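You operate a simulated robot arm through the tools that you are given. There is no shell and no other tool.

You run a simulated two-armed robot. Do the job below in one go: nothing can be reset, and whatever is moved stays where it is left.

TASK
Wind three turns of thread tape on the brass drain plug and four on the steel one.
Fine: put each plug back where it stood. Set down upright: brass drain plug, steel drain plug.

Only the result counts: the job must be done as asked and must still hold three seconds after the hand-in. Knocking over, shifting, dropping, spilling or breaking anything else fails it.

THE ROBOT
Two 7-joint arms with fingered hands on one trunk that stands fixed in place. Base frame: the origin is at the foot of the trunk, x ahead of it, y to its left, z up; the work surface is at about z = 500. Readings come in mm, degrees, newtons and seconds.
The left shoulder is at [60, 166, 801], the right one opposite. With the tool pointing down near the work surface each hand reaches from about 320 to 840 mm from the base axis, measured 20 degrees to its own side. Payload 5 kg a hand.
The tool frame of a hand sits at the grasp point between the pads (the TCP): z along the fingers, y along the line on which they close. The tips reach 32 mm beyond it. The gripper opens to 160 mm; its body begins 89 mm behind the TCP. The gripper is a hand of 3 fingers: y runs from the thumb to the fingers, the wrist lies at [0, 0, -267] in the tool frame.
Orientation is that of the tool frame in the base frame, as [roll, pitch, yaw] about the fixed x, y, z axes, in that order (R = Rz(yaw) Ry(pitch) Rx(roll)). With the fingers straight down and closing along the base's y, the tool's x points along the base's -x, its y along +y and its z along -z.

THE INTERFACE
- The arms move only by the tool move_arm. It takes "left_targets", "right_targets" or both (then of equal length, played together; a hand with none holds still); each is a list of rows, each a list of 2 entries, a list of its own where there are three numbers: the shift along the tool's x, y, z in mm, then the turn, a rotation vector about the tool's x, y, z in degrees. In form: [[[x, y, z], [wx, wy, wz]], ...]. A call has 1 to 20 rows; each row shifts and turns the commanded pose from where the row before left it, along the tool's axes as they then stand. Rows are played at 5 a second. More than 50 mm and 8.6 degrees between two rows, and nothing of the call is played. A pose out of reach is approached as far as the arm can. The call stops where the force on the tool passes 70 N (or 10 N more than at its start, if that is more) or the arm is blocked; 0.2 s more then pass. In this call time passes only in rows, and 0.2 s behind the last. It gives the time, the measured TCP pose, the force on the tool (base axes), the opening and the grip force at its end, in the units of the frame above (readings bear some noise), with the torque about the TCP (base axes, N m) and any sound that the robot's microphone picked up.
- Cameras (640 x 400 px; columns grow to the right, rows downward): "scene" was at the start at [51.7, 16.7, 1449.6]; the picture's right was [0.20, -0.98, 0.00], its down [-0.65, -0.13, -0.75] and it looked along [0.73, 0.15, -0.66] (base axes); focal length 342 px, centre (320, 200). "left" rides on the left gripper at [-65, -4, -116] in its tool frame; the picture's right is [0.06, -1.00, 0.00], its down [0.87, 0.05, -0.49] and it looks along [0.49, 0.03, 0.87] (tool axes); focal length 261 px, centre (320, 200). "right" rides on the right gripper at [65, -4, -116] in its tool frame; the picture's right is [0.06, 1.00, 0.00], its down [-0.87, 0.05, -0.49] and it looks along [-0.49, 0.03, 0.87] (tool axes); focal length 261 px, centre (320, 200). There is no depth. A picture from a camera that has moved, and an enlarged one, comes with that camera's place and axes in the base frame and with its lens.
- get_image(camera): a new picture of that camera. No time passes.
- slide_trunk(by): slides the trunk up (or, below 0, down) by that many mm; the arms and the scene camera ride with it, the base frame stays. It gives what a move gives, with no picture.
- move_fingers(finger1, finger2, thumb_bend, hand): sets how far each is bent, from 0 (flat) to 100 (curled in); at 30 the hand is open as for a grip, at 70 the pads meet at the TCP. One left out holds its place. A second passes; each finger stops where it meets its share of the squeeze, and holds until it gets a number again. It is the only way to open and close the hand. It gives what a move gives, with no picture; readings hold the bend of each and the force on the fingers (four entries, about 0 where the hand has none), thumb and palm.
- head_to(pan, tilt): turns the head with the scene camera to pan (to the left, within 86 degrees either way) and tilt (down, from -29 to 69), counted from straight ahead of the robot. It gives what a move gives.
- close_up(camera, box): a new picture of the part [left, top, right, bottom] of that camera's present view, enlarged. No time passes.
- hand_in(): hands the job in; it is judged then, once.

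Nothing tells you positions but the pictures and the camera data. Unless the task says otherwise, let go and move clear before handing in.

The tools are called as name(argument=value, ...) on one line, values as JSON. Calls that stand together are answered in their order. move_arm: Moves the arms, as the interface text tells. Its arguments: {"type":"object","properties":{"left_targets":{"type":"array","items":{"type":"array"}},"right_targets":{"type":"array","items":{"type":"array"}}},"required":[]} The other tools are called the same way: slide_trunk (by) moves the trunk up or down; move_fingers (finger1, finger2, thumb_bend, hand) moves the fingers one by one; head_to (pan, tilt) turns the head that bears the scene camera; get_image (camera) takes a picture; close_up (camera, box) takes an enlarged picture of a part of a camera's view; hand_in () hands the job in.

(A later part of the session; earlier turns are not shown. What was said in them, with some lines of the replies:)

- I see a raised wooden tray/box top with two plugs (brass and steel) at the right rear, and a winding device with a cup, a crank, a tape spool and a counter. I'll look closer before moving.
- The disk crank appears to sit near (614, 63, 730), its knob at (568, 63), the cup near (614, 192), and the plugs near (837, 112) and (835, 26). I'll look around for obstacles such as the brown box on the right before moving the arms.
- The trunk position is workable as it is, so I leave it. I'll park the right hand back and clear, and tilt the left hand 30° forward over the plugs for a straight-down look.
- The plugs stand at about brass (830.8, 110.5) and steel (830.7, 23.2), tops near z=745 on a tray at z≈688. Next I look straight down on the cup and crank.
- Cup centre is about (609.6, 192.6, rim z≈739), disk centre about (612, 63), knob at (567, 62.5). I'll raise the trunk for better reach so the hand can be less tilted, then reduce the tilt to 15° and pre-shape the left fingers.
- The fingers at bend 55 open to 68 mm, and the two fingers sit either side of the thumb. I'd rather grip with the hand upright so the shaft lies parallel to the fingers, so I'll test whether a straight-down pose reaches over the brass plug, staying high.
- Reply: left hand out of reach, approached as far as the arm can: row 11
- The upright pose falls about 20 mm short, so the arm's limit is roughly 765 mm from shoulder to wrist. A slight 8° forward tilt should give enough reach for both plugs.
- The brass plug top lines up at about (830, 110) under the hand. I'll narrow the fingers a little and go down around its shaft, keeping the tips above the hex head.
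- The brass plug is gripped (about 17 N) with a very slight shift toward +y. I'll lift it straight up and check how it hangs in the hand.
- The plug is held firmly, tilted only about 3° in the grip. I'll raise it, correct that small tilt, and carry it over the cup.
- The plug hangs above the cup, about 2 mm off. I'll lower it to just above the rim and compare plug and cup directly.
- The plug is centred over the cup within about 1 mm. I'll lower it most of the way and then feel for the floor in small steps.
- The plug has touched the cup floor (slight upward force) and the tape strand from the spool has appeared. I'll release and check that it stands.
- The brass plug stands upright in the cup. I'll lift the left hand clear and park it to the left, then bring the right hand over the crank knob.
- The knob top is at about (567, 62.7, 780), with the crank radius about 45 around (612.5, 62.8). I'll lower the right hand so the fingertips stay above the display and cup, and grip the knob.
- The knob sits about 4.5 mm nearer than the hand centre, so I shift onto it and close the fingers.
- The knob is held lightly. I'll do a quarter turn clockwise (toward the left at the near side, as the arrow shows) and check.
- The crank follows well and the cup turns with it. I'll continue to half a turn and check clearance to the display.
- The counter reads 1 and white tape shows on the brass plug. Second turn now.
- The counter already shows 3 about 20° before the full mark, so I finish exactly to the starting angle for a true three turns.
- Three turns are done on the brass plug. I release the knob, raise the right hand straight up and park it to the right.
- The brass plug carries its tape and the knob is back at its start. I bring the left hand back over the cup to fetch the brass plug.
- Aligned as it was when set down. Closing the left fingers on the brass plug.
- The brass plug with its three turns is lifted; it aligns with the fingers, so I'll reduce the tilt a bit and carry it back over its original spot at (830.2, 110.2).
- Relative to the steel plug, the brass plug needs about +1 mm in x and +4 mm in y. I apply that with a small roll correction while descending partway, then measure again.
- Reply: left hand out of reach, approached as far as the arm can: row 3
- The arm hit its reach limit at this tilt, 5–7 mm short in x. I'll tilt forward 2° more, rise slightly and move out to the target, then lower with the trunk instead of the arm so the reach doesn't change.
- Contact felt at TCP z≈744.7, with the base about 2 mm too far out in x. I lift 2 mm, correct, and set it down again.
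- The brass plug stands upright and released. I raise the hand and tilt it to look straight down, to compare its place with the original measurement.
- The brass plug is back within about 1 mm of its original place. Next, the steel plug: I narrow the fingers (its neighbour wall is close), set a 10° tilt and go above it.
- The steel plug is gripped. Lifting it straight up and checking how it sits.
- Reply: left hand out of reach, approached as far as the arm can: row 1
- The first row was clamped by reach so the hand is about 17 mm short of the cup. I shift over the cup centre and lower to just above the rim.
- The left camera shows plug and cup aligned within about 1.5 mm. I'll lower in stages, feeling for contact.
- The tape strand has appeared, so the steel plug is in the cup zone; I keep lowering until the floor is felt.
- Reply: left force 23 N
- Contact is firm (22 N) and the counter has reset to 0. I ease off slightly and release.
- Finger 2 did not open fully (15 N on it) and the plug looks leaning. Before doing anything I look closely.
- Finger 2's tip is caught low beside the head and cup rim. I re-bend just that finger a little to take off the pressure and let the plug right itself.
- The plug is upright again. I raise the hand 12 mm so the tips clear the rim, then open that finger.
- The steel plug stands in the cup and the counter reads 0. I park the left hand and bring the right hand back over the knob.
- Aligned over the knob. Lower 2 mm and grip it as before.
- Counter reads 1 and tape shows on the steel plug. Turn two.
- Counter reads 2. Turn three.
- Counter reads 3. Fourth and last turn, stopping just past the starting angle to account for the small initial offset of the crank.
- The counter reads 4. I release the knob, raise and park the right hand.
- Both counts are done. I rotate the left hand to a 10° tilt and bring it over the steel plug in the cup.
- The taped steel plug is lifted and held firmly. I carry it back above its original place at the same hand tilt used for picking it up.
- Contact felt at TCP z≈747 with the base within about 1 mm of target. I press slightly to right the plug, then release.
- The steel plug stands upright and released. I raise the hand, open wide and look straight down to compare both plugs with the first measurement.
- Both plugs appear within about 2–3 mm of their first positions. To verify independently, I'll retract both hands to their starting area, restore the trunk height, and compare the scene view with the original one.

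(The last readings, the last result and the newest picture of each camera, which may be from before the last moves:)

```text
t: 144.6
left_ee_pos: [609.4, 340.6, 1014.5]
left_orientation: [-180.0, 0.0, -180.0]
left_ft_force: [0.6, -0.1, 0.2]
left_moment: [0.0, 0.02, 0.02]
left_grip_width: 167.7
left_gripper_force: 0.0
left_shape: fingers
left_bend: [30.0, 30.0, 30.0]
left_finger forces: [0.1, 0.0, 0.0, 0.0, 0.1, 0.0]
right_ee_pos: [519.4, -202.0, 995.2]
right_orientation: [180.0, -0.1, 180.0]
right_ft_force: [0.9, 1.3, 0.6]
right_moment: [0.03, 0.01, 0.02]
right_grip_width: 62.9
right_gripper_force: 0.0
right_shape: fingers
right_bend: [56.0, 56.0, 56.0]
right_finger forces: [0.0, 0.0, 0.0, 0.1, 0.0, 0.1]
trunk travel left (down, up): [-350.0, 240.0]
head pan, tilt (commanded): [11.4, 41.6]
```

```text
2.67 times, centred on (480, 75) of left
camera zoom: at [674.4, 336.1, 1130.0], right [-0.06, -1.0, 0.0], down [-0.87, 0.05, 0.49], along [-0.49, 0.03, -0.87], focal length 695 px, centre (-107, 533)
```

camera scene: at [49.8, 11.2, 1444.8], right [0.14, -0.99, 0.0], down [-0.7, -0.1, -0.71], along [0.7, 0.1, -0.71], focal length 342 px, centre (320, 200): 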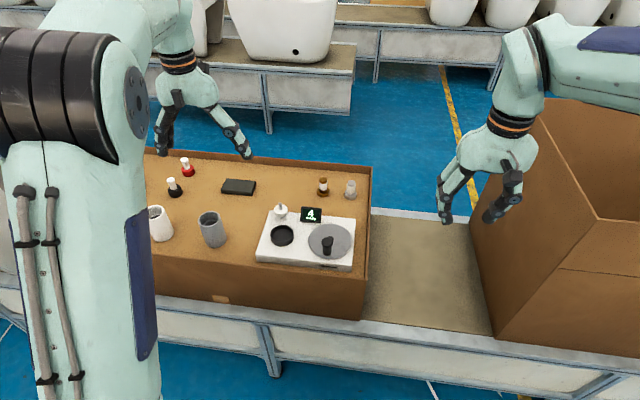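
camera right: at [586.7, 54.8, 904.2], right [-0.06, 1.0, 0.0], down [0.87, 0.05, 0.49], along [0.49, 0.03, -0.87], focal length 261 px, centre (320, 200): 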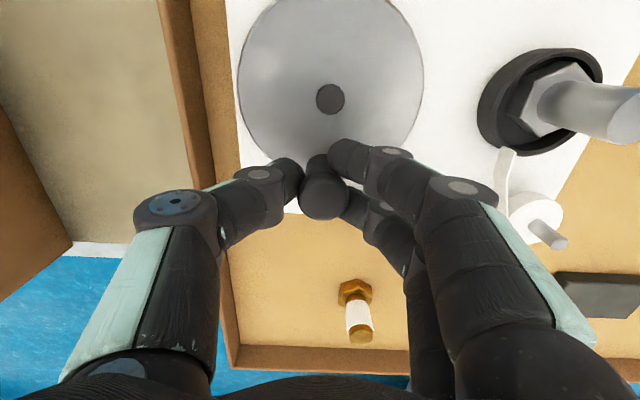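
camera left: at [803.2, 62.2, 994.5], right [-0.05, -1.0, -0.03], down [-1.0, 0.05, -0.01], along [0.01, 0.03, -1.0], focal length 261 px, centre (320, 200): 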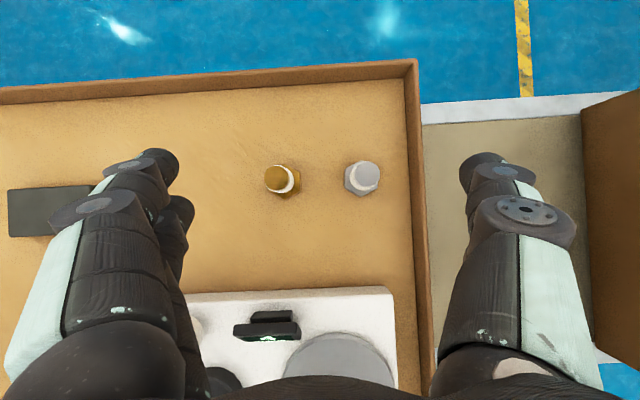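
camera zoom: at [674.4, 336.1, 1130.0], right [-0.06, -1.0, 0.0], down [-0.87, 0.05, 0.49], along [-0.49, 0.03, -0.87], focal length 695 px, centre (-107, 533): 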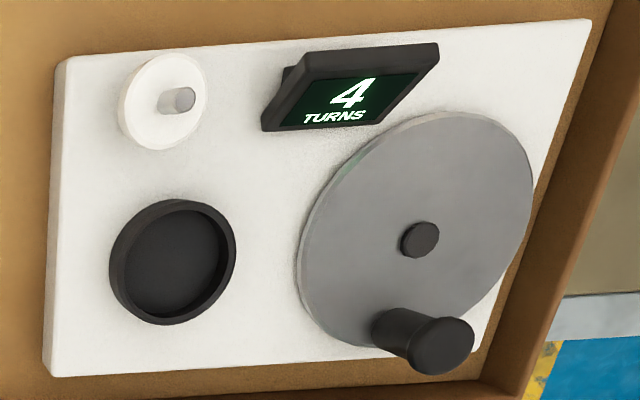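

Both plugs stand upright at their original places (brass about 1 mm off, steel about 3 mm off), with three and four turns of tape, and the last counter reading was 4. Everything else in view looks undisturbed and both hands are clear, so I hand in.

hand_in()

```text
The job is handed in.
```

I wound three turns of thread tape on the brass plug and four on the steel one, then put both back upright and handed the job in. I have not seen the verdict.

- **Turn counts:** the winder's counter read 3 for the brass plug. It reset to 0 for the steel plug and read 4 at the end.
- **Placement:** compared with the starting pictures, the brass plug is about 1 mm and the steel plug about 3 mm from where they stood, both slightly toward the robot.
- **Snag with the steel plug:** a finger caught by the cup when I released it, so the plug leaned and the crank turned about 7°. I freed the finger and the plug stood upright again. I ended the four turns about 3–4° past the crank's start to split the difference.
- **Everything else:** nothing else in view had visibly moved. My left arm hid the far-left objects in the last picture, but neither hand worked near them. Both hands were clear at hand-in.
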